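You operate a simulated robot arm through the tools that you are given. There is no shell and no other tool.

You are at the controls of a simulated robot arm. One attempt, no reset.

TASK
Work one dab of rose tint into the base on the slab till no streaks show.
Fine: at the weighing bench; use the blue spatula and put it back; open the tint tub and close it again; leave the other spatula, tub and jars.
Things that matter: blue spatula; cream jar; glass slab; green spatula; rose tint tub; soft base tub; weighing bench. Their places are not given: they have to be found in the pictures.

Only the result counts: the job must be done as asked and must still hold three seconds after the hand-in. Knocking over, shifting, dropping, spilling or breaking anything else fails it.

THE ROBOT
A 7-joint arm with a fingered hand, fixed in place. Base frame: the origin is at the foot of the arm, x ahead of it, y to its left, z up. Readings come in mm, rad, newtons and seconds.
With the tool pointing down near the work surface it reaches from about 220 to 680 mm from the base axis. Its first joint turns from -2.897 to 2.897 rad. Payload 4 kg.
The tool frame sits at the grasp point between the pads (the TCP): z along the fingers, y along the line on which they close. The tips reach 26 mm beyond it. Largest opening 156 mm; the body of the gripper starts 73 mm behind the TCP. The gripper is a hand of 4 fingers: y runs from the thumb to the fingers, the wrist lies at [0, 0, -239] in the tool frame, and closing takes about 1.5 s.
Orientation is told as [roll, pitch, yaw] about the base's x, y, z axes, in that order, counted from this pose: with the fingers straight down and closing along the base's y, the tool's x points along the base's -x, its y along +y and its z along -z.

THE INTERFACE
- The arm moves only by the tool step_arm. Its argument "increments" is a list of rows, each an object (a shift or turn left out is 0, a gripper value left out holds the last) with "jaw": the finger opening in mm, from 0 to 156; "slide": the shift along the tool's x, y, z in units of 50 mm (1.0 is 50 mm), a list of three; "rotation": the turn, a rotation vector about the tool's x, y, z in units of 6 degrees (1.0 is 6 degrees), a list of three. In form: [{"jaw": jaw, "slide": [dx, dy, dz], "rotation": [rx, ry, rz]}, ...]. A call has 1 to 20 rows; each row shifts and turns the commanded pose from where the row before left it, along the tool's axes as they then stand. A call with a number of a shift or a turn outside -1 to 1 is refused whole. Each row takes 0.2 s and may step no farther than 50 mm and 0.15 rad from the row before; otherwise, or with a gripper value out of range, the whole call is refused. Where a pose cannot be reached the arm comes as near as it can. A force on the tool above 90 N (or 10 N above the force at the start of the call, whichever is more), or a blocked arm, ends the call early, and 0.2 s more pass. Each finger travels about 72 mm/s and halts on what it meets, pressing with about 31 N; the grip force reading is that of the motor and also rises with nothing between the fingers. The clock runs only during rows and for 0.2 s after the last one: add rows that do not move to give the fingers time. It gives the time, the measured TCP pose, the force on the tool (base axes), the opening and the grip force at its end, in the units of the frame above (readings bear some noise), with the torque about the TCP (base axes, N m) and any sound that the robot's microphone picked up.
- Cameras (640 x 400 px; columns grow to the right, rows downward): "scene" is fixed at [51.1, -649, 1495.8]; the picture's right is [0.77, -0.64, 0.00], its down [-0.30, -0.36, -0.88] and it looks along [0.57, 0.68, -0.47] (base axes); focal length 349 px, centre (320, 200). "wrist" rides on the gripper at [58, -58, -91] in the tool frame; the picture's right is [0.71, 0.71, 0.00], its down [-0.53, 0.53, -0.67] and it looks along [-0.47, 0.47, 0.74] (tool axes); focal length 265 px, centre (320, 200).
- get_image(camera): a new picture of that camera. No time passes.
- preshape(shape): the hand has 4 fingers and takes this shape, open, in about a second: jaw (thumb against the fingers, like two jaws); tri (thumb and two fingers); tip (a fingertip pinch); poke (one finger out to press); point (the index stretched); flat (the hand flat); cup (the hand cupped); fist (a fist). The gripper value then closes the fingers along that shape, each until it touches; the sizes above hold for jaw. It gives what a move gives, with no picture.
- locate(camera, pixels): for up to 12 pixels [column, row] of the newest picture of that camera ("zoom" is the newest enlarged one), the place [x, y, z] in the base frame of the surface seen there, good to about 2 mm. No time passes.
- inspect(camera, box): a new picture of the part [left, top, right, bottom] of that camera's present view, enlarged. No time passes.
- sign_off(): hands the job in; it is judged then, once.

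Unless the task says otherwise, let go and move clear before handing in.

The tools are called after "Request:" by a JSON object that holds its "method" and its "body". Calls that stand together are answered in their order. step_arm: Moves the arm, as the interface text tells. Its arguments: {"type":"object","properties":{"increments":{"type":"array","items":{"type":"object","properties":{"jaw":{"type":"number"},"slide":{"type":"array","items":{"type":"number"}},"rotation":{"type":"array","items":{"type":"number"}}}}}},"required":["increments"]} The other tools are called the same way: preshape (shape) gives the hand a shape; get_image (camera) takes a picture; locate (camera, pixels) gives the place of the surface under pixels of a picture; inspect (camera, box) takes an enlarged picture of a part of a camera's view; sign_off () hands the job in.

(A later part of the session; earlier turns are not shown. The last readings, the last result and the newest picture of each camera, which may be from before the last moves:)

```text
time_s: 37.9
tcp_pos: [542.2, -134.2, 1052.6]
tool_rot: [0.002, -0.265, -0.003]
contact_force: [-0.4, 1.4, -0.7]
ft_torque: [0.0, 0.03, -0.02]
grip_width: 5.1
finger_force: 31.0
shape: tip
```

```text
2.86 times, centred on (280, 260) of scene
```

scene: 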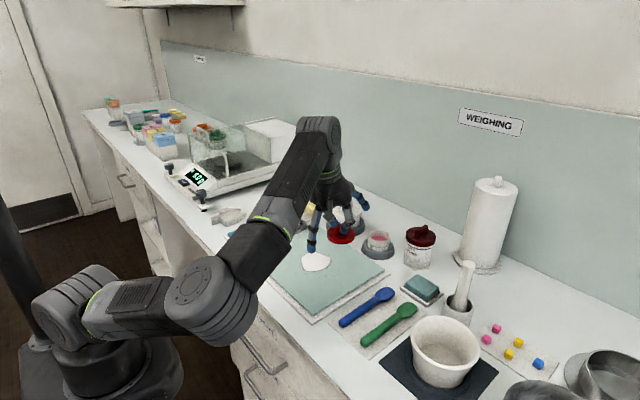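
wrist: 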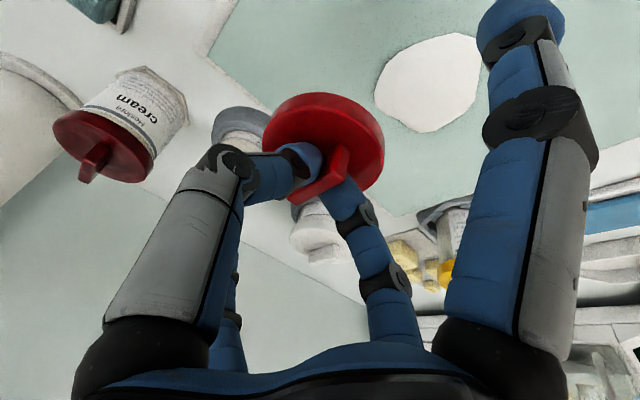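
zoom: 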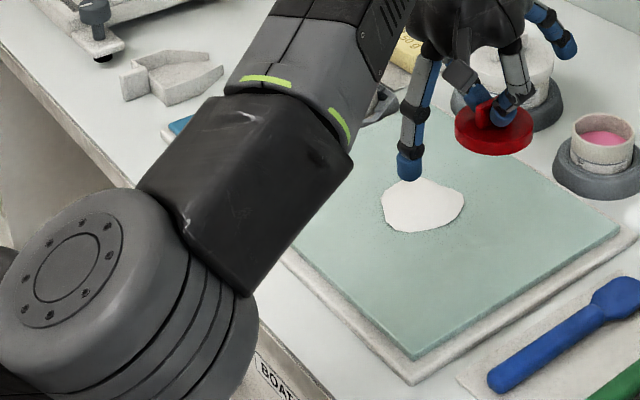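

The tint surface is at z 933 inside the rim at z 952. The bench gaps are tight, so a free corner of the slab, well away from the base, is the safest lid spot. I'll check how low the splayed rear fingertip hangs at (410,170) and find the slab's near edge.

Request:
{"method": "locate", "body": {"camera": "zoom", "pixels": [[410, 172], [410, 155], [500, 120], [415, 355], [290, 255], [618, 225], [400, 300], [412, 382], [330, 392], [565, 50], [492, 150], [460, 140]]}}

```text
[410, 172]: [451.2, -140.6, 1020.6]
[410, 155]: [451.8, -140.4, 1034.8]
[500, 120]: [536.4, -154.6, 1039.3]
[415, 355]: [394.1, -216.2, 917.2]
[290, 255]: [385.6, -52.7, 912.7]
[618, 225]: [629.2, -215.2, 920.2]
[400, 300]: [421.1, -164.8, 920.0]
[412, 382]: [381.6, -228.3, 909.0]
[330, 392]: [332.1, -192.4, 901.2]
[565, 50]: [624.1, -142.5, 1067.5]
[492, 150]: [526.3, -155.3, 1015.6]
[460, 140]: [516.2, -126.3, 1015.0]
```

The rear finger hangs about 38 mm below the TCP, just above the lid's lower edge, so parking near the slab's front-left corner keeps it off the slab. I'll carry the lid there at height.

Request:
{"method": "step_arm", "body": {"increments": [{"slide": [0.5627, 0.67, -0.151]}, {"slide": [0.5627, 0.67, -0.151]}, {"slide": [0.5627, 0.67, -0.151]}, {"slide": [0.5627, 0.67, -0.151]}, {}, {"slide": [0.14, 0, 0.53]}, {"slide": [0.14, 0, 0.53]}, {}]}}

Request:
{"method": "get_image", "body": {"camera": "scene"}}

Request:
{"method": "inspect", "body": {"camera": "scene", "box": [220, 210, 340, 330]}}

Request:
{"method": "get_image", "body": {"camera": "wrist"}}

```text
time_s: 39.7
tcp_pos: [424.5, -1.5, 992.7]
tool_rot: [0.002, -0.265, -0.001]
contact_force: [-0.2, 0.3, -0.7]
ft_torque: [0.02, 0.0, 0.0]
grip_width: 5.2
finger_force: 31.0
shape: tip
```

```text
taken
```

scene: 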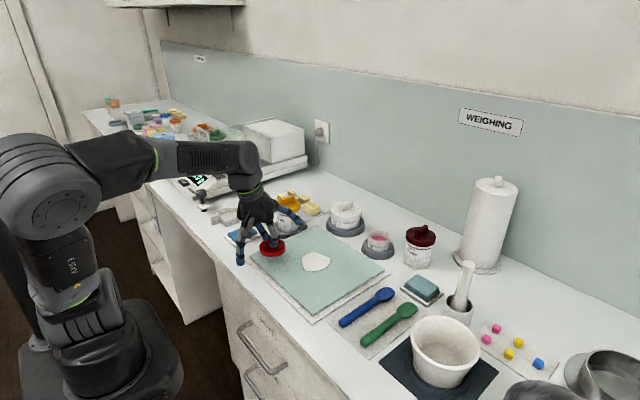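

```text
3.33 times, centred on (280, 270) of scene
```

zoom: 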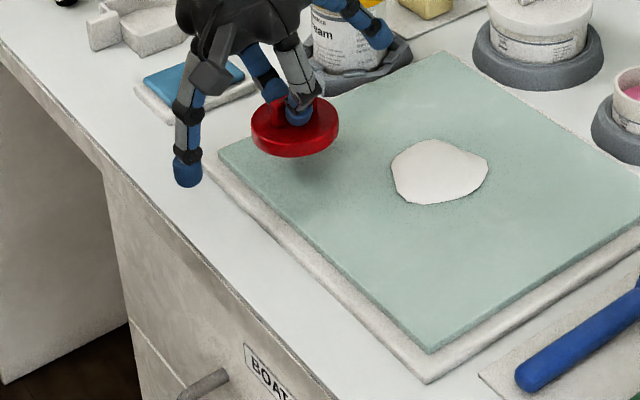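

```text
taken
```

wrist: 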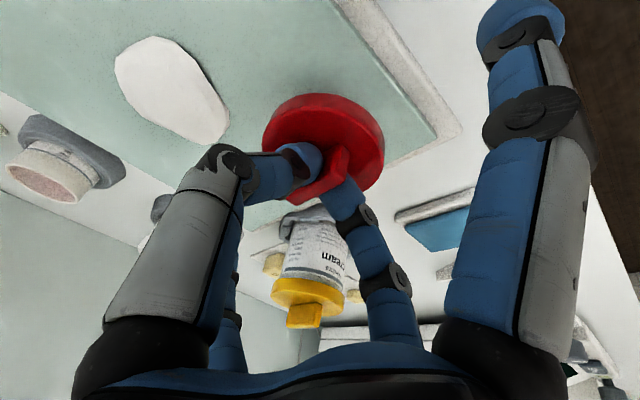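

The lid is over the front-left slab corner, clear of the base and the sponge tray. I'll descend most of the way, then finish in small steps watching for contact.

Request:
{"method": "step_arm", "body": {"increments": [{"slide": [0.065, 0, 0.24]}, {"slide": [0.065, 0, 0.24]}, {}]}}

Request:
{"method": "inspect", "body": {"camera": "scene", "box": [230, 225, 320, 285]}}

```text
time_s: 40.5
tcp_pos: [425.2, 0.1, 969.4]
tool_rot: [0.002, -0.266, -0.001]
contact_force: [-0.8, 0.0, -0.3]
ft_torque: [-0.01, 0.0, -0.02]
grip_width: 5.0
finger_force: 31.2
shape: tip
```

```text
6.67 times, centred on (275, 255) of scene
```

zoom: 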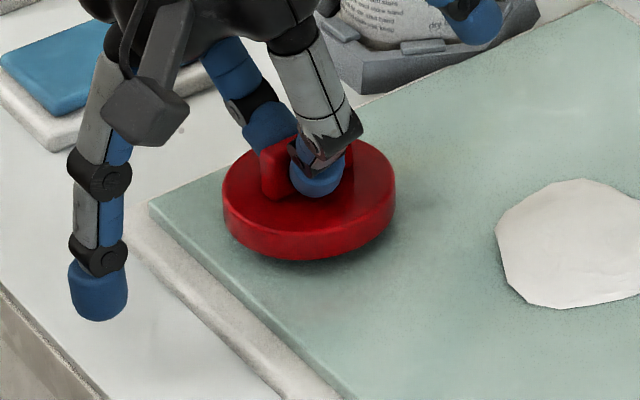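

The lid is a few millimetres above the slab with no contact yet. I'll lower in 1.5–2 mm steps.

Request:
{"method": "step_arm", "body": {"increments": [{"slide": [0.0104, 0, 0.0386]}, {"slide": [0.0104, 0, 0.0386]}, {}]}}

Request:
{"method": "step_arm", "body": {"increments": [{"slide": [0.0078, 0, 0.029]}, {}]}}

Request:
{"method": "step_arm", "body": {"increments": [{"slide": [0.0078, 0, 0.029]}, {}]}}

```text
time_s: 41.3
tcp_pos: [425.7, -1.6, 967.7]
tool_rot: [0.001, -0.265, 0.0]
contact_force: [-0.3, 0.2, -0.4]
ft_torque: [0.01, 0.0, -0.03]
grip_width: 5.3
finger_force: 31.2
shape: tip
```

```text
time_s: 41.9
tcp_pos: [425.0, -0.9, 965.3]
tool_rot: [0.002, -0.265, 0.0]
contact_force: [-0.7, 0.0, 0.7]
ft_torque: [0.01, 0.0, 0.03]
grip_width: 5.1
finger_force: 31.3
shape: tip
```

```text
time_s: 42.5
tcp_pos: [426.5, -1.8, 963.5]
tool_rot: [0.001, -0.266, -0.001]
contact_force: [-0.3, 0.1, -0.4]
ft_torque: [-0.03, 0.0, 0.0]
grip_width: 5.1
finger_force: 31.1
shape: tip
```

Still no contact at z 963.5. I'll continue in small steps.

Request:
{"method": "step_arm", "body": {"increments": [{"slide": [0.0078, 0, 0.029]}, {}]}}

Request:
{"method": "step_arm", "body": {"increments": [{"slide": [0.0078, 0, 0.029]}, {}]}}

Request:
{"method": "inspect", "body": {"camera": "scene", "box": [240, 230, 300, 275]}}

```text
time_s: 43.1
tcp_pos: [426.6, -0.3, 962.7]
tool_rot: [0.004, -0.263, 0.0]
contact_force: [0.8, 0.9, -0.7]
ft_torque: [0.03, 0.03, -0.01]
grip_width: 5.3
finger_force: 31.5
shape: tip
```

```text
time_s: 43.7
tcp_pos: [426.2, -0.8, 961.7]
tool_rot: [0.001, -0.266, -0.003]
contact_force: [-0.7, -0.2, -0.7]
ft_torque: [0.03, 0.01, 0.0]
grip_width: 4.7
finger_force: 30.9
shape: tip
```

```text
8.89 times, centred on (270, 252) of scene
```

zoom: 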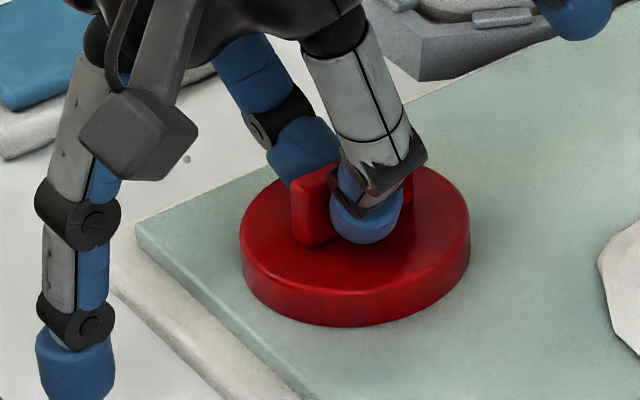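

The lid looks almost seated on the slab. I'll take two more small steps and watch the vertical force.

Request:
{"method": "step_arm", "body": {"increments": [{"slide": [0.0078, 0, 0.029]}, {}]}}

Request:
{"method": "step_arm", "body": {"increments": [{"slide": [0.0078, 0, 0.029]}, {}]}}

Request:
{"method": "inspect", "body": {"camera": "scene", "box": [240, 230, 300, 275]}}

```text
time_s: 44.3
tcp_pos: [426.3, -1.4, 960.1]
tool_rot: [0.003, -0.267, -0.001]
contact_force: [-2.3, -1.7, 12.7]
ft_torque: [-0.06, 0.0, -0.01]
grip_width: 5.4
finger_force: 31.6
shape: tip
```

```text
time_s: 44.9
tcp_pos: [427.1, 0.2, 959.7]
tool_rot: [0.002, -0.269, 0.0]
contact_force: [-6.2, -0.6, 29.0]
ft_torque: [-0.05, -0.05, -0.04]
grip_width: 6.4
finger_force: 30.9
shape: tip
```

```text
8.89 times, centred on (270, 252) of scene
```

zoom: 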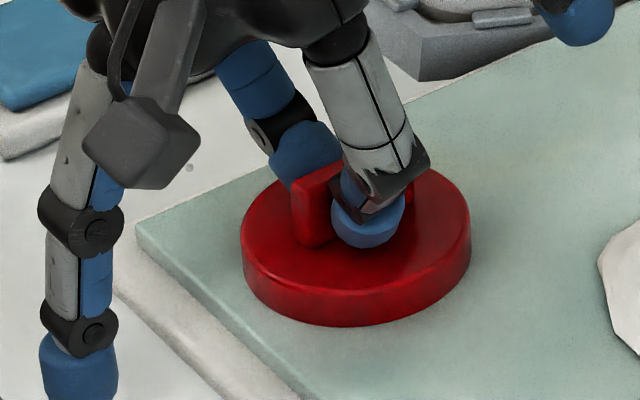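

Contact is solid at 29 N, so the lid sits on the slab at TCP z≈961. I'll ease back 1.5 mm and release.

Request:
{"method": "step_arm", "body": {"increments": [{"slide": [-0.0078, 0, -0.029]}, {}, {"jaw": 40}, {}, {}, {}]}}

Request:
{"method": "inspect", "body": {"camera": "scene", "box": [240, 230, 300, 275]}}

```text
time_s: 46.3
tcp_pos: [426.7, -1.8, 958.9]
tool_rot: [0.002, -0.265, 0.001]
contact_force: [0.0, 0.0, -0.1]
ft_torque: [0.01, -0.01, 0.02]
grip_width: 39.6
finger_force: 0.0
shape: tip
```

```text
8.89 times, centred on (270, 252) of scene
```

zoom: 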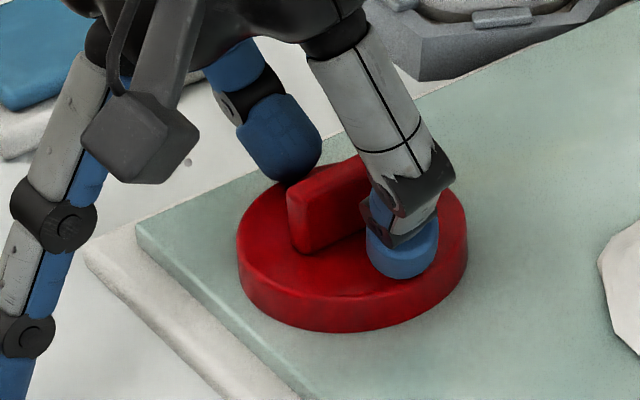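

The lid is released and standing on the slab corner. I'll rise clear, level the hand, move over the blue spatula, and switch to "jaw" turned -45° so two fingers land on each side of the handle.

Request:
{"method": "step_arm", "body": {"increments": [{"slide": [0, 0, -0.5]}, {"slide": [0, 0, -0.8]}, {"slide": [0, 0, -0.5]}, {"rotation": [0, 1, 0]}, {"rotation": [0, 1, 0]}, {"rotation": [0, 0.5, 0]}, {"slide": [-0.183, -0.786, 0]}, {"slide": [-0.183, -0.786, 0]}, {"slide": [-0.183, -0.786, 0]}, {"slide": [-0.183, -0.786, 0]}, {"slide": [-0.183, -0.786, 0]}, {"slide": [-0.183, -0.786, 0]}, {"slide": [-0.183, -0.786, 0]}, {}]}}

Request:
{"method": "preshape", "body": {"shape": "jaw"}}

Request:
{"method": "step_arm", "body": {"increments": [{"jaw": 75, "rotation": [0, 0, 1]}, {"rotation": [0, 0, 1]}, {"rotation": [0, 0, 1]}, {"rotation": [0, 0, 1]}, {"rotation": [0, 0, 1]}, {"rotation": [0, 0, 1]}, {"rotation": [0, 0, 1]}, {"rotation": [0, 0, 0.5]}, {}]}}

Request:
{"method": "get_image", "body": {"camera": "scene"}}

Request:
{"method": "get_image", "body": {"camera": "wrist"}}

```text
time_s: 49.3
tcp_pos: [466.5, -277.2, 1047.0]
tool_rot: [0.001, -0.004, -0.001]
contact_force: [0.0, 0.4, -0.3]
ft_torque: [0.0, 0.0, 0.01]
grip_width: 40.0
finger_force: 0.0
shape: tip
```

```text
time_s: 50.2
tcp_pos: [464.9, -276.9, 1046.3]
tool_rot: [0.003, -0.002, 0.0]
contact_force: [0.2, 0.5, -0.2]
ft_torque: [0.02, -0.03, 0.0]
grip_width: 155.9
finger_force: 0.0
shape: jaw
```

```text
time_s: 52.2
tcp_pos: [466.8, -276.8, 1046.3]
tool_rot: [0.002, -0.003, -0.788]
contact_force: [-0.2, 0.7, 0.3]
ft_torque: [0.0, 0.01, 0.04]
grip_width: 75.7
finger_force: 0.2
shape: jaw
```

```text
taken
```

scene: 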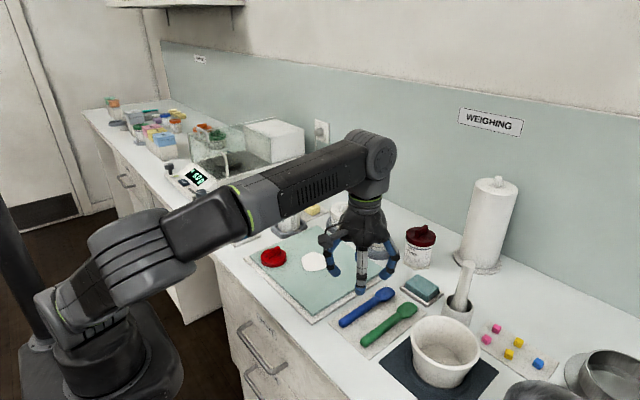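

```text
taken
```

wrist: 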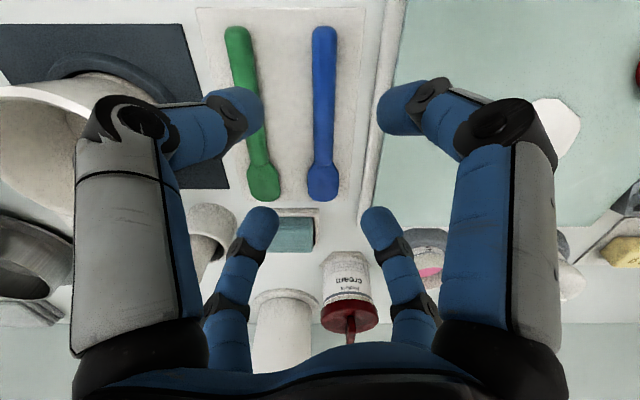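

The wrist view shows the blue handle at column 325 running down the middle between the two finger pairs, as planned. I'll measure the spatula precisely from here.

Request:
{"method": "locate", "body": {"camera": "wrist", "pixels": [[325, 30], [325, 60], [324, 90], [324, 120], [323, 150], [323, 165], [323, 195], [309, 180], [336, 180], [315, 80], [334, 80], [240, 60]]}}

Request:
{"method": "inspect", "body": {"camera": "wrist", "box": [200, 10, 440, 260]}}

```text
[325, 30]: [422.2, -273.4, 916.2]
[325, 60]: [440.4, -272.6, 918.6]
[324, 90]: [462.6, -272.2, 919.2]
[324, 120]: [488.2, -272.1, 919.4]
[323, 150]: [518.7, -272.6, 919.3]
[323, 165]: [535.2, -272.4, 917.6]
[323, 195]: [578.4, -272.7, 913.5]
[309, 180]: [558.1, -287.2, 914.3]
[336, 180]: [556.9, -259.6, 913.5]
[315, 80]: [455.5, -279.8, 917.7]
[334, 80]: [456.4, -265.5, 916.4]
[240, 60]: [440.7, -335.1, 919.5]
```

```text
1.60 times, centred on (320, 135) of wrist
```

zoom: 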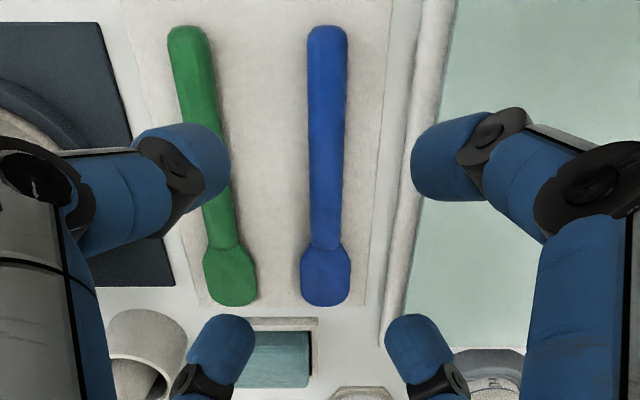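

The handle axis is at y≈-272.5, its top at z 919, and it is about 15 mm thick. I'll centre on it, narrow to 60 mm, and descend part of the way.

Request:
{"method": "step_arm", "body": {"increments": [{"jaw": 60, "slide": [0.018, 0.103, 0]}, {"slide": [0, 0, 0.65]}, {"slide": [0, 0, 0.65]}, {"slide": [0, 0, 0.65]}, {}]}}

Request:
{"method": "get_image", "body": {"camera": "wrist"}}

Request:
{"method": "inspect", "body": {"camera": "scene", "box": [320, 240, 430, 345]}}

```text
time_s: 53.4
tcp_pos: [470.7, -272.6, 949.4]
tool_rot: [0.005, -0.001, -0.786]
contact_force: [0.7, 0.2, -0.1]
ft_torque: [0.03, -0.02, 0.01]
grip_width: 60.3
finger_force: 0.1
shape: jaw
```

```text
taken
```

wrist: 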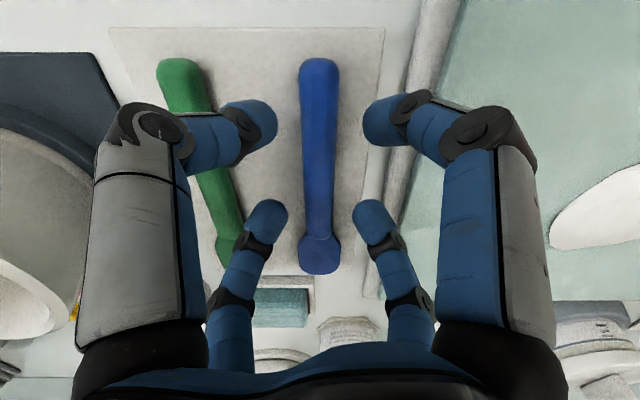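

```text
3.81 times, centred on (375, 292) of scene
```

zoom: 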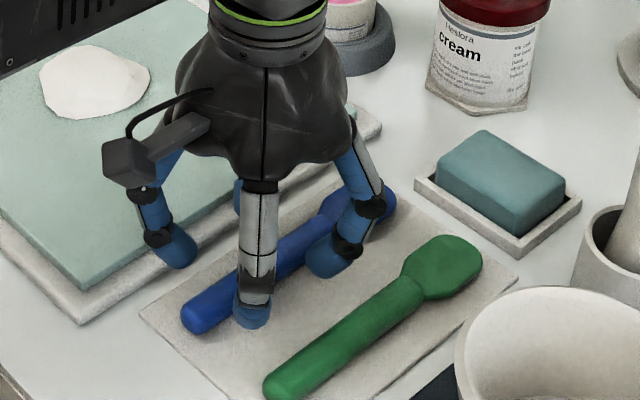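

The fingers straddle the handle with clearance to the slab tray and the green spatula. I'll descend the last 15 mm gently.

Request:
{"method": "step_arm", "body": {"increments": [{"slide": [0, 0, 0.12]}, {"slide": [0, 0, 0.12]}, {}]}}

Request:
{"method": "step_arm", "body": {"increments": [{"slide": [0, 0, 0.05]}, {}]}}

Request:
{"method": "inspect", "body": {"camera": "scene", "box": [330, 260, 410, 335]}}

```text
time_s: 54.2
tcp_pos: [469.8, -272.6, 937.5]
tool_rot: [0.004, -0.001, -0.785]
contact_force: [-0.6, -0.1, 0.6]
ft_torque: [-0.02, 0.01, 0.0]
grip_width: 60.1
finger_force: 0.1
shape: jaw
```

```text
time_s: 54.8
tcp_pos: [469.5, -272.2, 934.3]
tool_rot: [0.004, -0.001, -0.785]
contact_force: [0.2, 0.5, 0.2]
ft_torque: [0.02, 0.01, 0.01]
grip_width: 60.3
finger_force: 0.2
shape: jaw
```

```text
5.33 times, centred on (370, 298) of scene
```

zoom: 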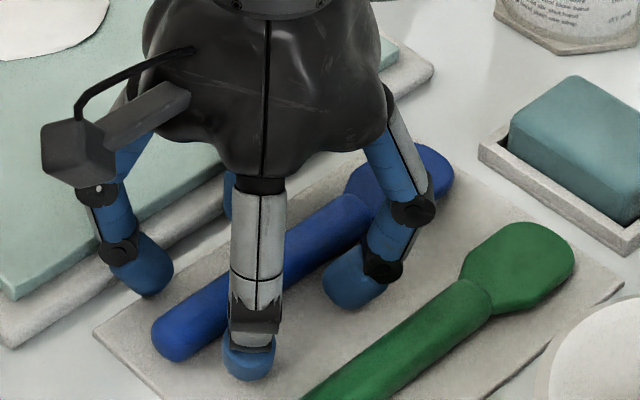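

The fingertips are about 3 mm above the mat on both sides of the handle. I'll close on it.

Request:
{"method": "step_arm", "body": {"increments": [{"slide": [0, 0, 0.02], "jaw": 36}, {}, {"jaw": 0}, {}, {}, {}, {}]}}

Request:
{"method": "inspect", "body": {"camera": "scene", "box": [330, 260, 410, 335]}}

Request:
{"method": "get_image", "body": {"camera": "wrist"}}

```text
time_s: 56.4
tcp_pos: [472.5, -273.2, 933.4]
tool_rot: [0.003, -0.001, -0.786]
contact_force: [0.0, 0.4, -0.9]
ft_torque: [0.03, -0.02, 0.0]
grip_width: 19.0
finger_force: 31.0
shape: jaw
```

```text
5.33 times, centred on (370, 298) of scene
```

zoom: 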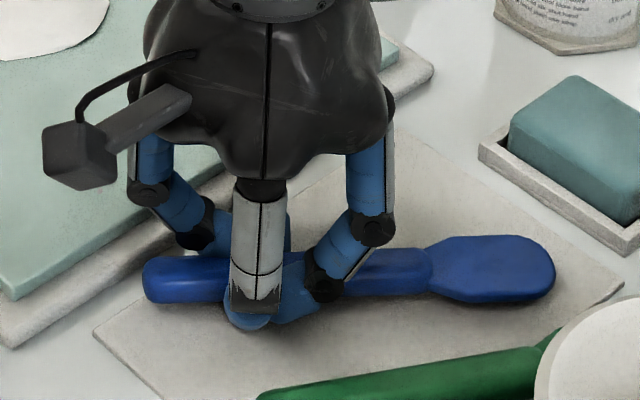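

```text
taken
```

wrist: 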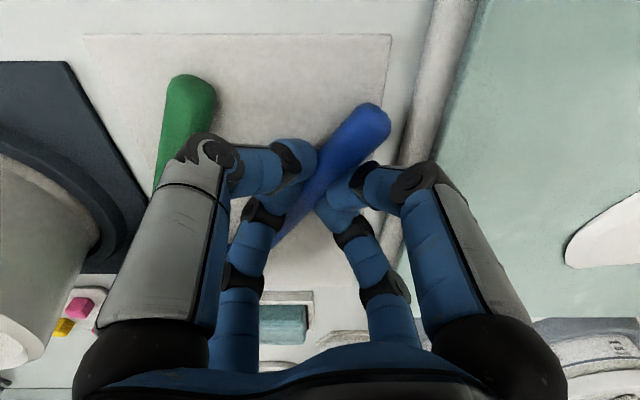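

The handle swivelled as the fingers closed and now lies at an angle. Its blade may have touched the green spatula, so I need to check that before doing anything else.

Request:
{"method": "get_image", "body": {"camera": "scene"}}

Request:
{"method": "inspect", "body": {"camera": "scene", "box": [330, 270, 450, 355]}}

Request:
{"method": "locate", "body": {"camera": "wrist", "pixels": [[188, 90], [185, 120], [170, 160], [375, 110], [345, 145], [285, 235]]}}

```text
taken
```

scene: 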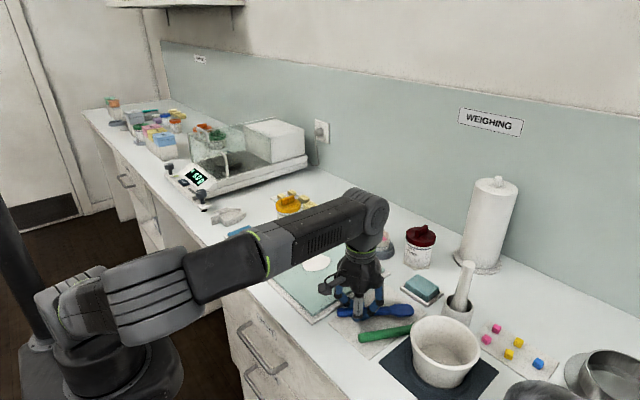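

```text
4.71 times, centred on (390, 312) of scene
```

zoom: 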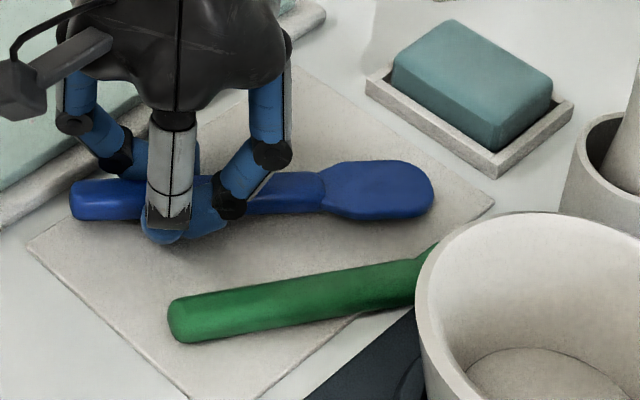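

```text
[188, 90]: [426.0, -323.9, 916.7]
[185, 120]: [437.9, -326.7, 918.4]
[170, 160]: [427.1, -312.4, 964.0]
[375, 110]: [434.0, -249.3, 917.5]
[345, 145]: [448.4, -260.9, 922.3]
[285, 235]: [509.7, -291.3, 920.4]
```

The green spatula did get pushed: it has turned, and its blade now points towards the bowl. That has to be put right, so I'll measure both spatulas exactly before moving.

Request:
{"method": "locate", "body": {"camera": "zoom", "pixels": [[185, 315], [240, 302], [300, 290], [350, 280], [400, 268], [425, 255], [432, 262], [420, 235], [80, 200], [330, 190], [425, 190], [500, 215]]}}

Request:
{"method": "inspect", "body": {"camera": "scene", "box": [395, 290, 455, 335]}}

```text
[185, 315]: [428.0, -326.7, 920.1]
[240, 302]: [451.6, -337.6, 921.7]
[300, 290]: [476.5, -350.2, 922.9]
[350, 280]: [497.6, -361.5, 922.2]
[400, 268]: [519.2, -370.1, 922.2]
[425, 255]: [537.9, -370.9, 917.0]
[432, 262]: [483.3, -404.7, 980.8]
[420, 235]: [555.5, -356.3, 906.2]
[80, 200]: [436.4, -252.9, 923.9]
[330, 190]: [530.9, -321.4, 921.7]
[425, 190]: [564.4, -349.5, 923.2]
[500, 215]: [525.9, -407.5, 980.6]
```

```text
8.89 times, centred on (425, 312) of scene
```

zoom: 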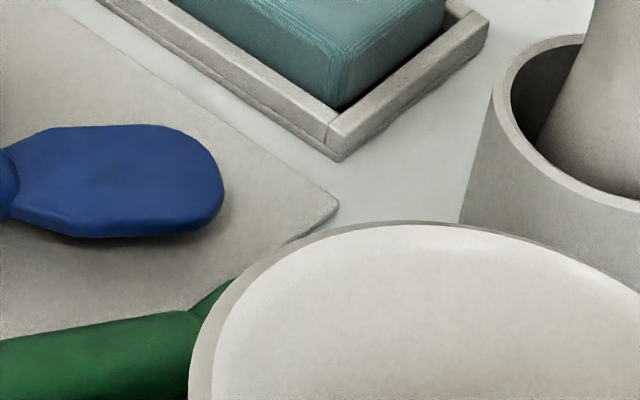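

Green now lies from about (428,-324) to (519,-367), roughly -25° from where it was. My plan is to lift blue straight up and lay it back in its own place, then return green exactly to its original pose, and later take blue again with the "tip" pinch. I'll lift blue first.

Request:
{"method": "step_arm", "body": {"increments": [{"slide": [0, 0, -0.1]}, {"slide": [0, 0, -0.2]}, {}, {"slide": [0, 0, -0.5]}, {"slide": [0, 0, -0.5]}, {}]}}

Request:
{"method": "get_image", "body": {"camera": "wrist"}}

Request:
{"method": "inspect", "body": {"camera": "scene", "box": [310, 240, 450, 360]}}

```text
time_s: 57.8
tcp_pos: [470.6, -271.6, 1001.8]
tool_rot: [0.003, -0.001, -0.787]
contact_force: [0.2, 0.3, -0.6]
ft_torque: [-0.04, 0.01, 0.02]
grip_width: 18.8
finger_force: 30.8
shape: jaw
```

```text
taken
```

wrist: 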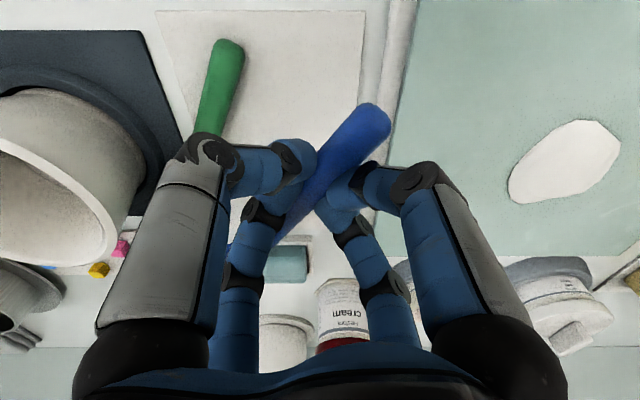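

```text
3.33 times, centred on (380, 300) of scene
```

zoom: 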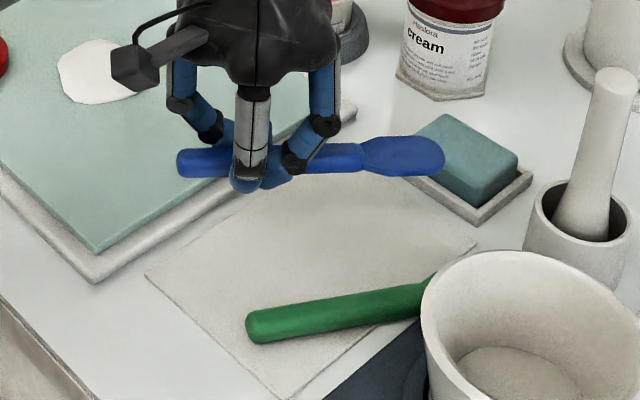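

Blue is held level and firm in the four-finger grip (31 N), so I'll keep it and do the mixing now. Green can be restored after blue goes back. I'll measure how the spatula lies relative to the hand.

Request:
{"method": "locate", "body": {"camera": "zoom", "pixels": [[183, 160], [210, 160], [345, 157], [365, 155], [400, 155], [440, 155], [400, 142], [405, 168], [240, 185], [215, 140]]}}

Request:
{"method": "locate", "body": {"camera": "wrist", "pixels": [[378, 112], [365, 125], [350, 145], [335, 165], [290, 225], [280, 240]]}}

Request:
{"method": "inspect", "body": {"camera": "scene", "box": [350, 260, 450, 310]}}

```text
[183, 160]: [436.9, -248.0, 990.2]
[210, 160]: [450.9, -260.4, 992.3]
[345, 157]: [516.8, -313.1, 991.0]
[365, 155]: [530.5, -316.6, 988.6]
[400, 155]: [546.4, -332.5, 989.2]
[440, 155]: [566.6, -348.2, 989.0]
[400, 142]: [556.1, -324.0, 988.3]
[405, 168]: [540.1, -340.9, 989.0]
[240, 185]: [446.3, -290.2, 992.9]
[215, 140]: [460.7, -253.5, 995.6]
```

```text
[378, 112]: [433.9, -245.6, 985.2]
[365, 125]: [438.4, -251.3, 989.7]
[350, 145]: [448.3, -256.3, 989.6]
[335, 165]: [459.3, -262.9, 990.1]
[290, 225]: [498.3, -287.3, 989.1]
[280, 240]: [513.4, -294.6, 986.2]
```

```text
6.40 times, centred on (400, 285) of scene
```

zoom: 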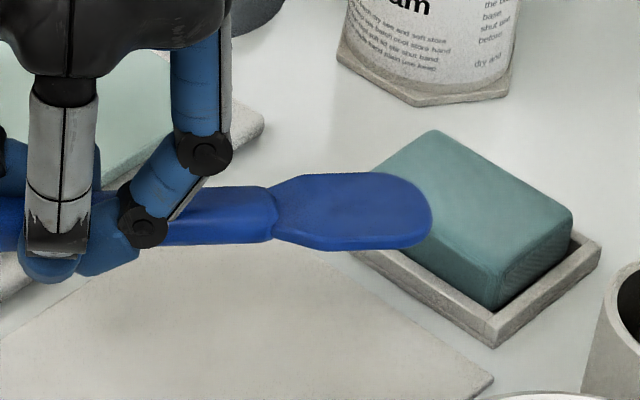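

The blade is level, about 125 mm from the TCP, and points +8.6° off the hand's forward axis. I'll rise to a safe height and turn the hand about 216° so the blade points back towards the robot for the dip.

Request:
{"method": "step_arm", "body": {"increments": [{"slide": [0, 0, -1]}, {"slide": [0, 0, -1]}, {"rotation": [0, 0, -1]}, {"rotation": [0, 0, -1]}, {"rotation": [0, 0, -1]}, {"rotation": [0, 0, -1]}, {"rotation": [0, 0, -1]}, {"rotation": [0, 0, -1]}, {"rotation": [0, 0, -1]}, {"rotation": [0, 0, -1]}, {"rotation": [0, 0, -1]}, {"rotation": [0, 0, -1]}, {"rotation": [0, 0, -1]}, {"rotation": [0, 0, -1]}, {"rotation": [0, 0, -1]}, {"rotation": [0, 0, -1]}, {"rotation": [0, 0, -1]}, {"rotation": [0, 0, -1]}, {"rotation": [0, 0, -1]}]}}

Request:
{"method": "step_arm", "body": {"increments": [{"rotation": [0, 0, -1]}, {"rotation": [0, 0, -1]}, {"rotation": [0, 0, -1]}, {"rotation": [0, 0, -1]}, {"rotation": [0, 0, -1]}, {"rotation": [0, 0, -1]}, {"rotation": [0, 0, -1]}, {"rotation": [0, 0, -1]}, {"rotation": [0, 0, -1]}, {"rotation": [0, 0, -1]}, {"rotation": [0, 0, -1]}, {"rotation": [0, 0, -1]}, {"rotation": [0, 0, -1]}, {"rotation": [0, 0, -1]}, {"rotation": [0, 0, -1]}, {"rotation": [0, 0, -1]}, {"rotation": [0, 0, -1]}, {"rotation": [0, 0, -1]}, {"rotation": [0, 0, -1]}, {}]}}

Request:
{"method": "get_image", "body": {"camera": "scene"}}

Request:
{"method": "get_image", "body": {"camera": "wrist"}}

```text
time_s: 61.8
tcp_pos: [470.2, -272.0, 1098.7]
tool_rot: [-0.001, -0.003, 0.996]
contact_force: [-0.5, 0.5, -0.1]
ft_torque: [0.01, 0.02, 0.0]
grip_width: 18.7
finger_force: 31.0
shape: jaw
```

```text
time_s: 66.0
tcp_pos: [469.6, -272.0, 1097.7]
tool_rot: [0.0, 0.004, 2.987]
contact_force: [0.4, 0.2, -0.4]
ft_torque: [0.05, 0.01, -0.02]
grip_width: 18.7
finger_force: 31.7
shape: jaw
```

```text
taken
```

scene: 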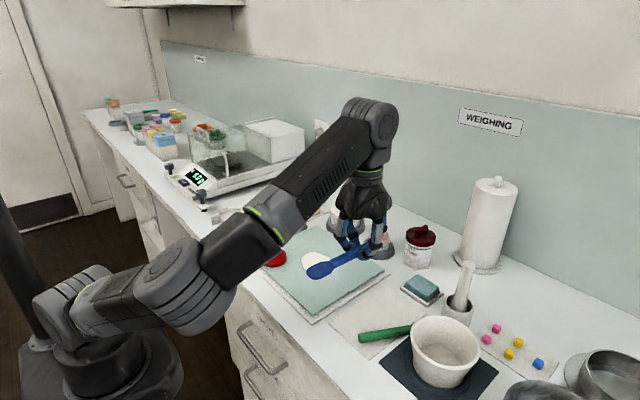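

```text
taken
```

wrist: 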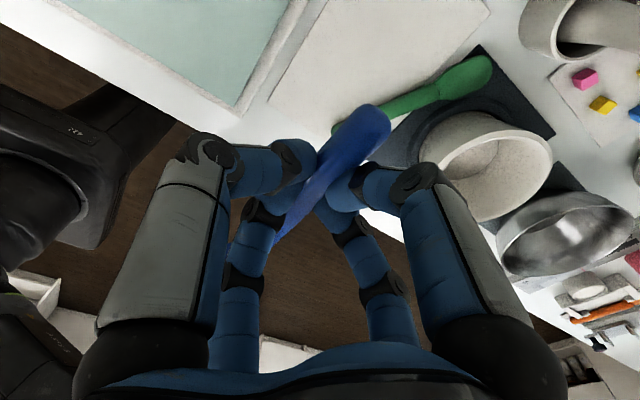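

The blade now points back towards the robot, and the wrist view shows green's blade at (470,75), near the edge of the bowl's mat. I'll re-measure blue in the hand and green's full extent.

Request:
{"method": "inspect", "body": {"camera": "scene", "box": [290, 210, 410, 290]}}

Request:
{"method": "locate", "body": {"camera": "wrist", "pixels": [[345, 128], [400, 105], [435, 92], [455, 78], [470, 75], [488, 65], [475, 60], [475, 92], [545, 130], [400, 152]]}}

```text
5.00 times, centred on (350, 250) of scene
```

zoom: 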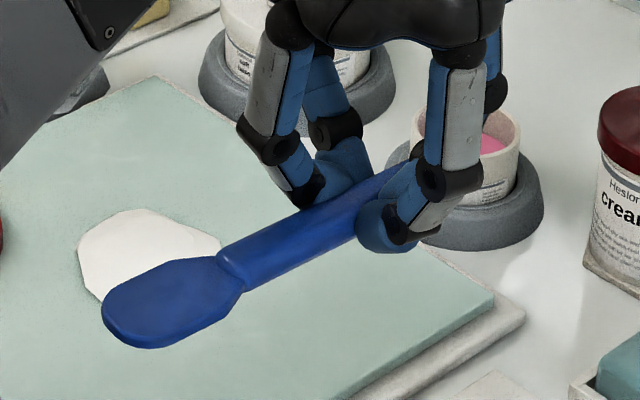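

```text
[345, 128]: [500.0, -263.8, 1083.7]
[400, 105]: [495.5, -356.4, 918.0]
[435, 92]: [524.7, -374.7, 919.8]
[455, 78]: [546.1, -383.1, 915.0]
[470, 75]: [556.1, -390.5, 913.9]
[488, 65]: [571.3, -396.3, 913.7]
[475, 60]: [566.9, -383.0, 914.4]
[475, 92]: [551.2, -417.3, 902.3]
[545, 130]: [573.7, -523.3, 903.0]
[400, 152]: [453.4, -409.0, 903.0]
```

Request:
{"method": "locate", "body": {"camera": "zoom", "pixels": [[120, 305], [170, 290], [175, 262], [165, 335], [225, 290], [245, 258], [300, 230], [340, 205], [105, 318]]}}

```text
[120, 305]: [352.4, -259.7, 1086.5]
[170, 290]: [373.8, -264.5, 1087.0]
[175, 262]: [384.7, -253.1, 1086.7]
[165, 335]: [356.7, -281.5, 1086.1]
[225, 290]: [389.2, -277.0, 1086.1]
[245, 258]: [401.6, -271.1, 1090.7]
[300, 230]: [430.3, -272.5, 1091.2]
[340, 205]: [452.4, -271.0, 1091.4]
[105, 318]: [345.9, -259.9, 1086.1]
```

Blue points almost exactly along -x. Its tip is about 125 mm from the TCP, and the blade sits +4.7 mm to the side. I'll move near the tub at height and tilt the blade down by 60°.

Request:
{"method": "step_arm", "body": {"increments": [{"slide": [0.591, -0.623, -0.128]}, {"slide": [0.591, -0.623, -0.128]}, {"slide": [0.591, -0.623, -0.128]}, {"slide": [0.591, -0.623, -0.128]}, {"slide": [0.591, -0.623, -0.128]}, {"rotation": [0.15, 0.985, 0]}, {"rotation": [0.15, 0.985, 0]}, {"rotation": [0.15, 0.985, 0]}, {"rotation": [0.15, 0.985, 0]}, {"rotation": [0.15, 0.985, 0]}, {"rotation": [0.15, 0.985, 0]}, {"rotation": [0.15, 0.985, 0]}, {"rotation": [0.15, 0.985, 0]}, {"rotation": [0.15, 0.985, 0]}, {"rotation": [0.15, 0.985, 0]}, {}]}}

Request:
{"method": "get_image", "body": {"camera": "scene"}}

Request:
{"method": "inspect", "body": {"camera": "scene", "box": [310, 150, 450, 270]}}

Request:
{"method": "get_image", "body": {"camera": "wrist"}}

```text
time_s: 69.4
tcp_pos: [596.8, -161.6, 1117.0]
tool_rot: [-0.258, 1.029, 2.839]
contact_force: [0.3, -0.3, -0.3]
ft_torque: [-0.02, -0.01, 0.0]
grip_width: 18.5
finger_force: 31.1
shape: jaw
out of reach, approached as far as the arm can: row 4, 5
```

```text
taken
```

scene: 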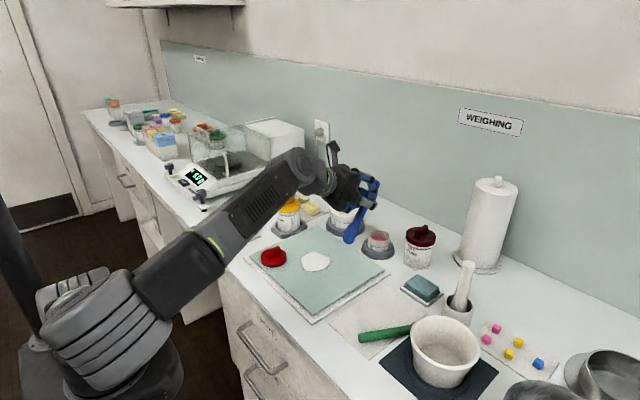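

```text
3.33 times, centred on (380, 210) of scene
```

zoom: 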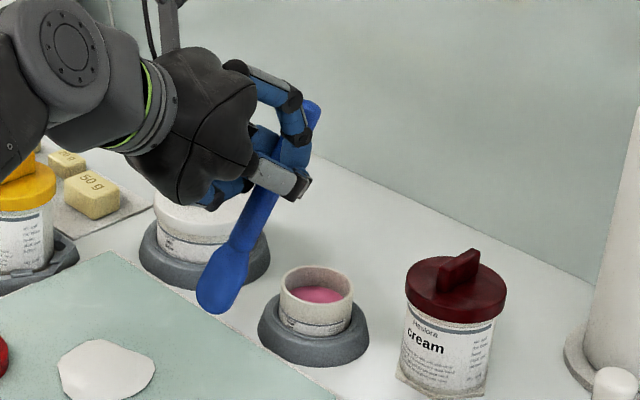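

```text
taken
```

wrist: 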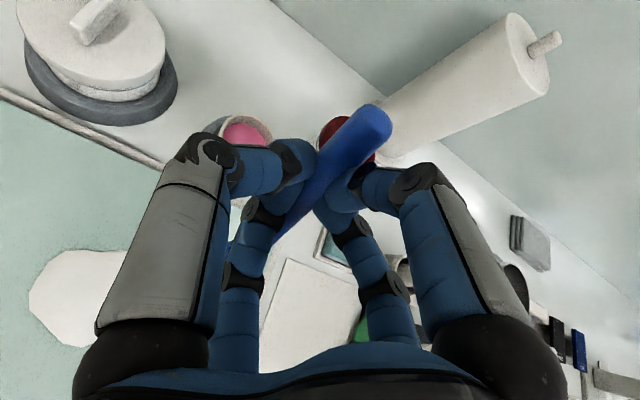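

The tilt worked: the blade hangs down near (372,238) in the scene with the open tub beside it. I'll measure the blade tip relative to the TCP in this posture.

Request:
{"method": "locate", "body": {"camera": "zoom", "pixels": [[212, 308], [205, 290], [240, 290], [222, 270], [232, 250], [255, 215], [312, 108], [285, 290], [350, 290], [318, 296]]}}

Request:
{"method": "inspect", "body": {"camera": "scene", "box": [340, 200, 400, 250]}}

```text
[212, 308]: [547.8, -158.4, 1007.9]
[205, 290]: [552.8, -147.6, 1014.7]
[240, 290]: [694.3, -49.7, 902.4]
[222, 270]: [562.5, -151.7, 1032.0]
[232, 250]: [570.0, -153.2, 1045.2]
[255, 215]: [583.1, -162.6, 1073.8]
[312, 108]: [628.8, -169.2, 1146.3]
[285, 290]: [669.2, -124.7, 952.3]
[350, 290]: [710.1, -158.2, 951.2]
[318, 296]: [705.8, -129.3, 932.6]
```

```text
8.00 times, centred on (370, 225) of scene
```

zoom: 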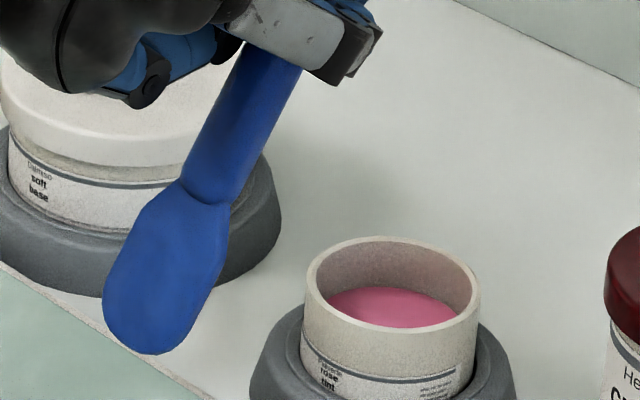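

Request:
{"method": "locate", "body": {"camera": "zoom", "pixels": [[145, 350], [160, 345], [110, 310], [205, 290], [165, 260], [140, 230], [225, 215], [240, 130], [150, 330], [395, 310], [310, 285], [475, 300]]}}

```text
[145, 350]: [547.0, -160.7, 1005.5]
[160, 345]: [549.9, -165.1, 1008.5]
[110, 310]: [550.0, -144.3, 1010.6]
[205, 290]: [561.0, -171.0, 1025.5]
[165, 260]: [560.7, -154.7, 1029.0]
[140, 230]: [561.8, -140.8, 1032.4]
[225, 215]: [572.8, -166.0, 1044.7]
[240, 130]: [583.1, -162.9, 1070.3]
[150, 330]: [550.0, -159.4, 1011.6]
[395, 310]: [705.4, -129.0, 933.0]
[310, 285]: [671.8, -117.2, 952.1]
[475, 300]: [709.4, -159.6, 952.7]
```

The tip is at (546,-157,1004), so it sits (-51,+4.6,-113) from the TCP as predicted. The tub centre is about (693,-136.5). I'll move the tip to roughly 23 mm above the rim over the centre and check before dipping.

Request:
{"method": "step_arm", "body": {"increments": [{"slide": [0.212, -0.1365, 0.688]}, {"slide": [0.212, -0.1365, 0.688]}, {"slide": [0.212, -0.1365, 0.688]}, {"slide": [0.212, -0.1365, 0.688]}, {}, {}]}}

Request:
{"method": "inspect", "body": {"camera": "scene", "box": [340, 180, 420, 255]}}

Request:
{"method": "get_image", "body": {"camera": "scene"}}

```text
time_s: 70.8
tcp_pos: [739.5, -143.7, 1089.0]
tool_rot: [-0.256, 1.027, 2.837]
contact_force: [0.4, -0.1, 0.2]
ft_torque: [0.02, 0.0, -0.04]
grip_width: 18.8
finger_force: 30.9
shape: jaw
```

```text
5.33 times, centred on (380, 218) of scene
```

zoom: 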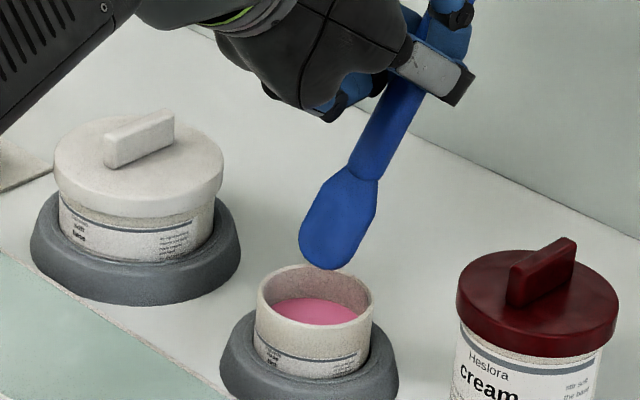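

```text
taken
```

scene: 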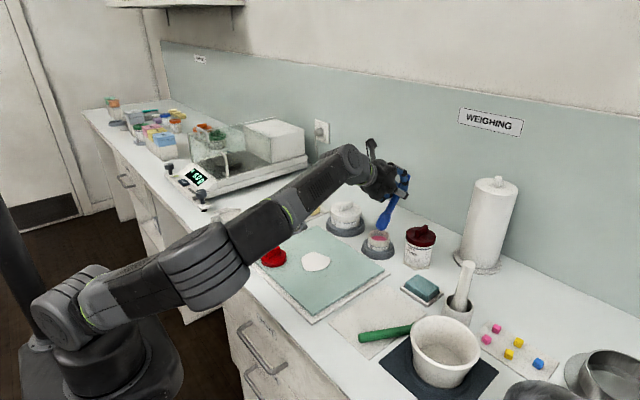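

The pose was reached with the tip hanging over the tub. I'll verify the tip position before going in.

Request:
{"method": "locate", "body": {"camera": "zoom", "pixels": [[327, 266], [305, 235], [362, 225], [335, 225], [320, 195], [375, 200], [262, 300], [370, 310], [315, 268], [315, 325]]}}

```text
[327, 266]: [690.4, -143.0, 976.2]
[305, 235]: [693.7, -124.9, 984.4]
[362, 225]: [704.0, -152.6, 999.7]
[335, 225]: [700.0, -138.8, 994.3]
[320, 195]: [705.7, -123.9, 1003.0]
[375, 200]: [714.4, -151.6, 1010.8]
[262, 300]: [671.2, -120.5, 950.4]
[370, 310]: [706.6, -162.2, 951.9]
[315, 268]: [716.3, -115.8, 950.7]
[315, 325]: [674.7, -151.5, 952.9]
```

The blade is centred at y≈-138 with the tip near x 689, over the tub centre (692,-137). I'll shift 5 mm towards the near side and lower, stopping about 6 mm above the tint to check clearance to the rim.

Request:
{"method": "step_arm", "body": {"increments": [{"slide": [-0.052, -0.012, -0.087]}, {"slide": [-0.2055, 0.0312, 0.12]}, {"slide": [-0.2055, 0.0312, 0.12]}, {"slide": [-0.2055, 0.0312, 0.12]}, {}]}}

Request:
{"method": "inspect", "body": {"camera": "scene", "box": [350, 205, 410, 255]}}

```text
time_s: 72.0
tcp_pos: [732.6, -141.2, 1051.4]
tool_rot: [-0.257, 1.025, 2.838]
contact_force: [0.2, -0.1, -0.2]
ft_torque: [-0.01, 0.01, -0.01]
grip_width: 18.6
finger_force: 30.7
shape: jaw
```

```text
8.00 times, centred on (380, 230) of scene
```

zoom: 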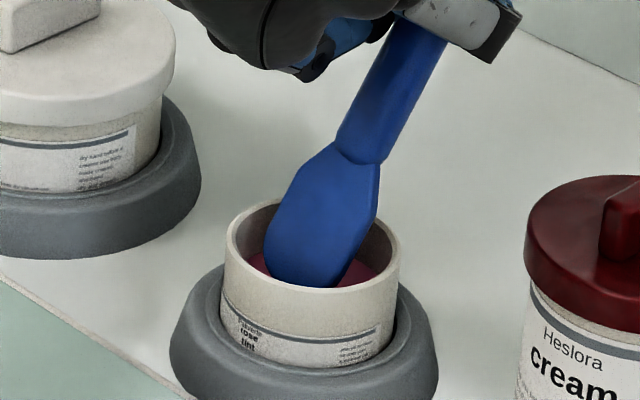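

The blade is inside the rim with no contact force. I'll lower 10 mm into the tint, pause, then lift straight out.

Request:
{"method": "step_arm", "body": {"increments": [{"slide": [-0.0857, 0.013, 0.05]}, {"slide": [-0.0857, 0.013, 0.05]}, {}, {}]}}

Request:
{"method": "inspect", "body": {"camera": "scene", "box": [350, 205, 410, 255]}}

```text
time_s: 73.0
tcp_pos: [733.2, -139.6, 1041.9]
tool_rot: [-0.257, 1.027, 2.837]
contact_force: [-1.1, 0.0, -0.5]
ft_torque: [-0.04, -0.02, 0.03]
grip_width: 18.3
finger_force: 31.1
shape: jaw
```

```text
8.00 times, centred on (380, 230) of scene
```

zoom: 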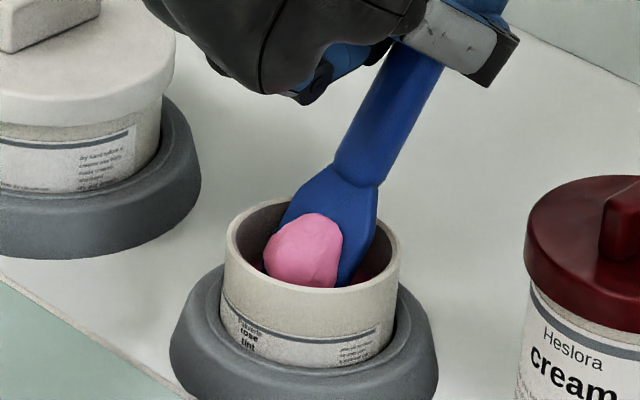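

A single pink dab now sits on the blade. I'll lift straight out of the tub, clear of the rim.

Request:
{"method": "step_arm", "body": {"increments": [{"slide": [0.2055, -0.0312, -0.12]}, {"slide": [0.2055, -0.0312, -0.12]}, {"slide": [0.2055, -0.0312, -0.12]}, {"slide": [0.2055, -0.0312, -0.12]}, {"slide": [0.2055, -0.0312, -0.12]}, {"slide": [0.2055, -0.0312, -0.12]}, {}]}}

Request:
{"method": "inspect", "body": {"camera": "scene", "box": [350, 185, 430, 255]}}

```text
time_s: 74.6
tcp_pos: [733.8, -140.7, 1114.8]
tool_rot: [-0.257, 1.027, 2.838]
contact_force: [-0.5, 0.0, -0.4]
ft_torque: [0.03, 0.02, 0.0]
grip_width: 18.8
finger_force: 30.6
shape: jaw
```

```text
5.71 times, centred on (390, 220) of scene
```

zoom: 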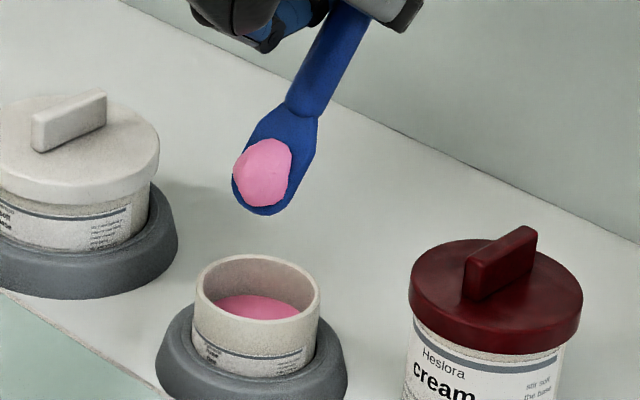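

The dab is on the blade and the tub is undisturbed. I'll carry it back over the slab and flatten the tilt from 60° to about 30° for working.

Request:
{"method": "step_arm", "body": {"increments": [{"slide": [-0.4733, -0.232, -0.7507]}, {"slide": [-0.4733, -0.232, -0.7507]}, {"slide": [-0.4733, -0.232, -0.7507]}, {"rotation": [-0.15, -0.985, 0]}, {"rotation": [-0.15, -0.985, 0]}, {"rotation": [-0.15, -0.985, 0]}, {"rotation": [-0.15, -0.985, 0]}, {"rotation": [-0.15, -0.985, 0]}, {}]}}

Request:
{"method": "get_image", "body": {"camera": "scene"}}

Request:
{"method": "inspect", "body": {"camera": "scene", "box": [260, 190, 400, 290]}}

```text
time_s: 76.6
tcp_pos: [606.3, -93.8, 1114.4]
tool_rot: [-0.088, 0.515, 2.961]
contact_force: [-0.4, 0.4, -0.1]
ft_torque: [0.01, -0.01, -0.02]
grip_width: 18.3
finger_force: 31.2
shape: jaw
```

```text
taken
```

scene: 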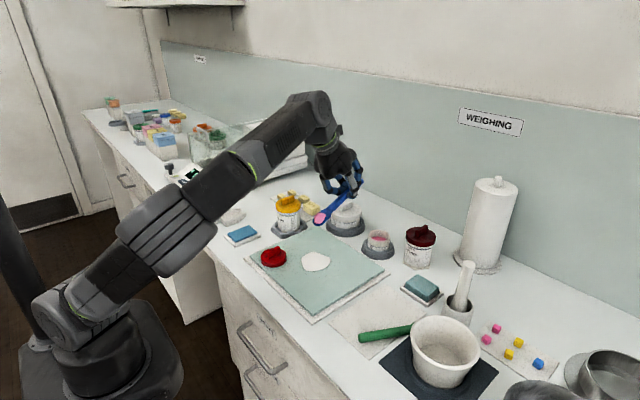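

```text
4.00 times, centred on (330, 240) of scene
```

zoom: 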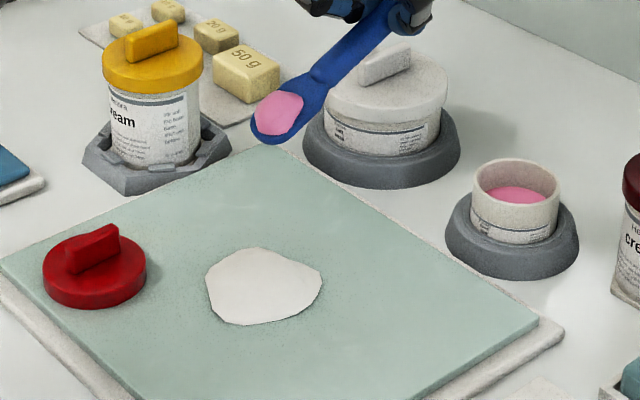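

Everything is in place. I'll measure the base outline around zoom (263,285) and the blade tip at (265,140).

Request:
{"method": "locate", "body": {"camera": "zoom", "pixels": [[210, 285], [318, 278], [262, 250], [250, 322], [263, 285], [300, 310], [225, 262], [300, 262], [180, 300], [262, 142], [300, 100], [275, 110]]}}

```text
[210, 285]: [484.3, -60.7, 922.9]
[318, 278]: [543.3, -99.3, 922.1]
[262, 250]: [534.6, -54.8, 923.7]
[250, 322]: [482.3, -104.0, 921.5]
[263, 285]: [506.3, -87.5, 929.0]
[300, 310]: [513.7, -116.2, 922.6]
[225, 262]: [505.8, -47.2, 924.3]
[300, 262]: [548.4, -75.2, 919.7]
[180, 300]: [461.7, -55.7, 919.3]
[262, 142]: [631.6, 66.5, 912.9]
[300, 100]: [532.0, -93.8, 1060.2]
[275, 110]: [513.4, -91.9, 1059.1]
```

The base is a mound about 68 mm across, centred at (513,-83), on the slab at z 919.5. I'll bring the blade down to about 15 mm above it first.

Request:
{"method": "step_arm", "body": {"increments": [{"slide": [-0.334, 0.009, 0.609]}, {"slide": [-0.334, 0.009, 0.609]}, {"slide": [-0.334, 0.009, 0.609]}, {}]}}

Request:
{"method": "inspect", "body": {"camera": "scene", "box": [270, 210, 370, 290]}}

Request:
{"method": "get_image", "body": {"camera": "wrist"}}

```text
time_s: 77.6
tcp_pos: [608.4, -87.0, 1012.5]
tool_rot: [-0.088, 0.519, 2.959]
contact_force: [-0.8, -0.4, -0.9]
ft_torque: [-0.01, 0.0, -0.01]
grip_width: 18.3
finger_force: 31.5
shape: jaw
```

```text
5.00 times, centred on (320, 250) of scene
```

zoom: 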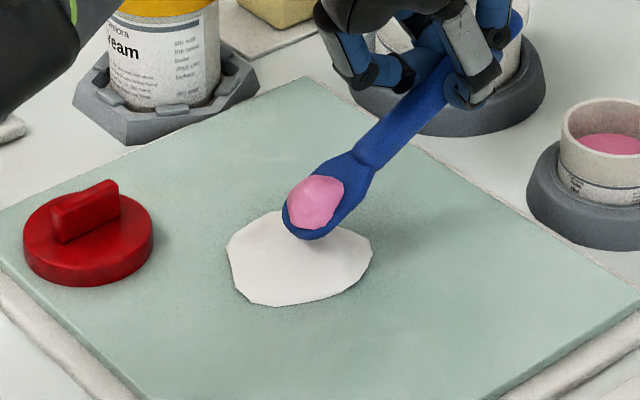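

```text
taken
```

wrist: 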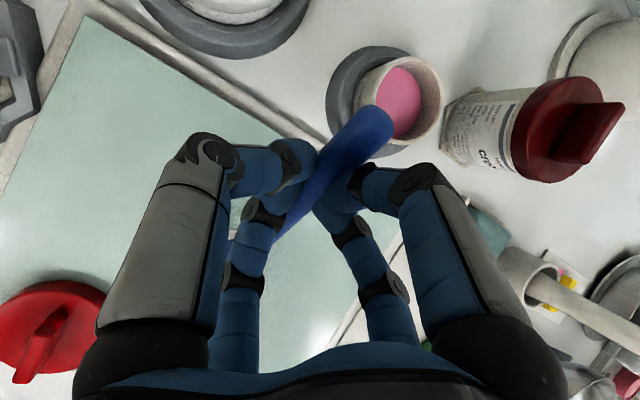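

The blade is centred above the mound with the dab still on it. I'll check the tip height before touching.

Request:
{"method": "locate", "body": {"camera": "zoom", "pixels": [[305, 236], [290, 222], [325, 232], [350, 200], [315, 200], [380, 150], [300, 275]]}}

```text
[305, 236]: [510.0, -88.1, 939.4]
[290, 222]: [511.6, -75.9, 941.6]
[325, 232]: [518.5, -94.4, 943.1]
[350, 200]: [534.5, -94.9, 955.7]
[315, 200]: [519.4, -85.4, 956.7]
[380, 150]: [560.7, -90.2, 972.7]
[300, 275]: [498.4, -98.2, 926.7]
```

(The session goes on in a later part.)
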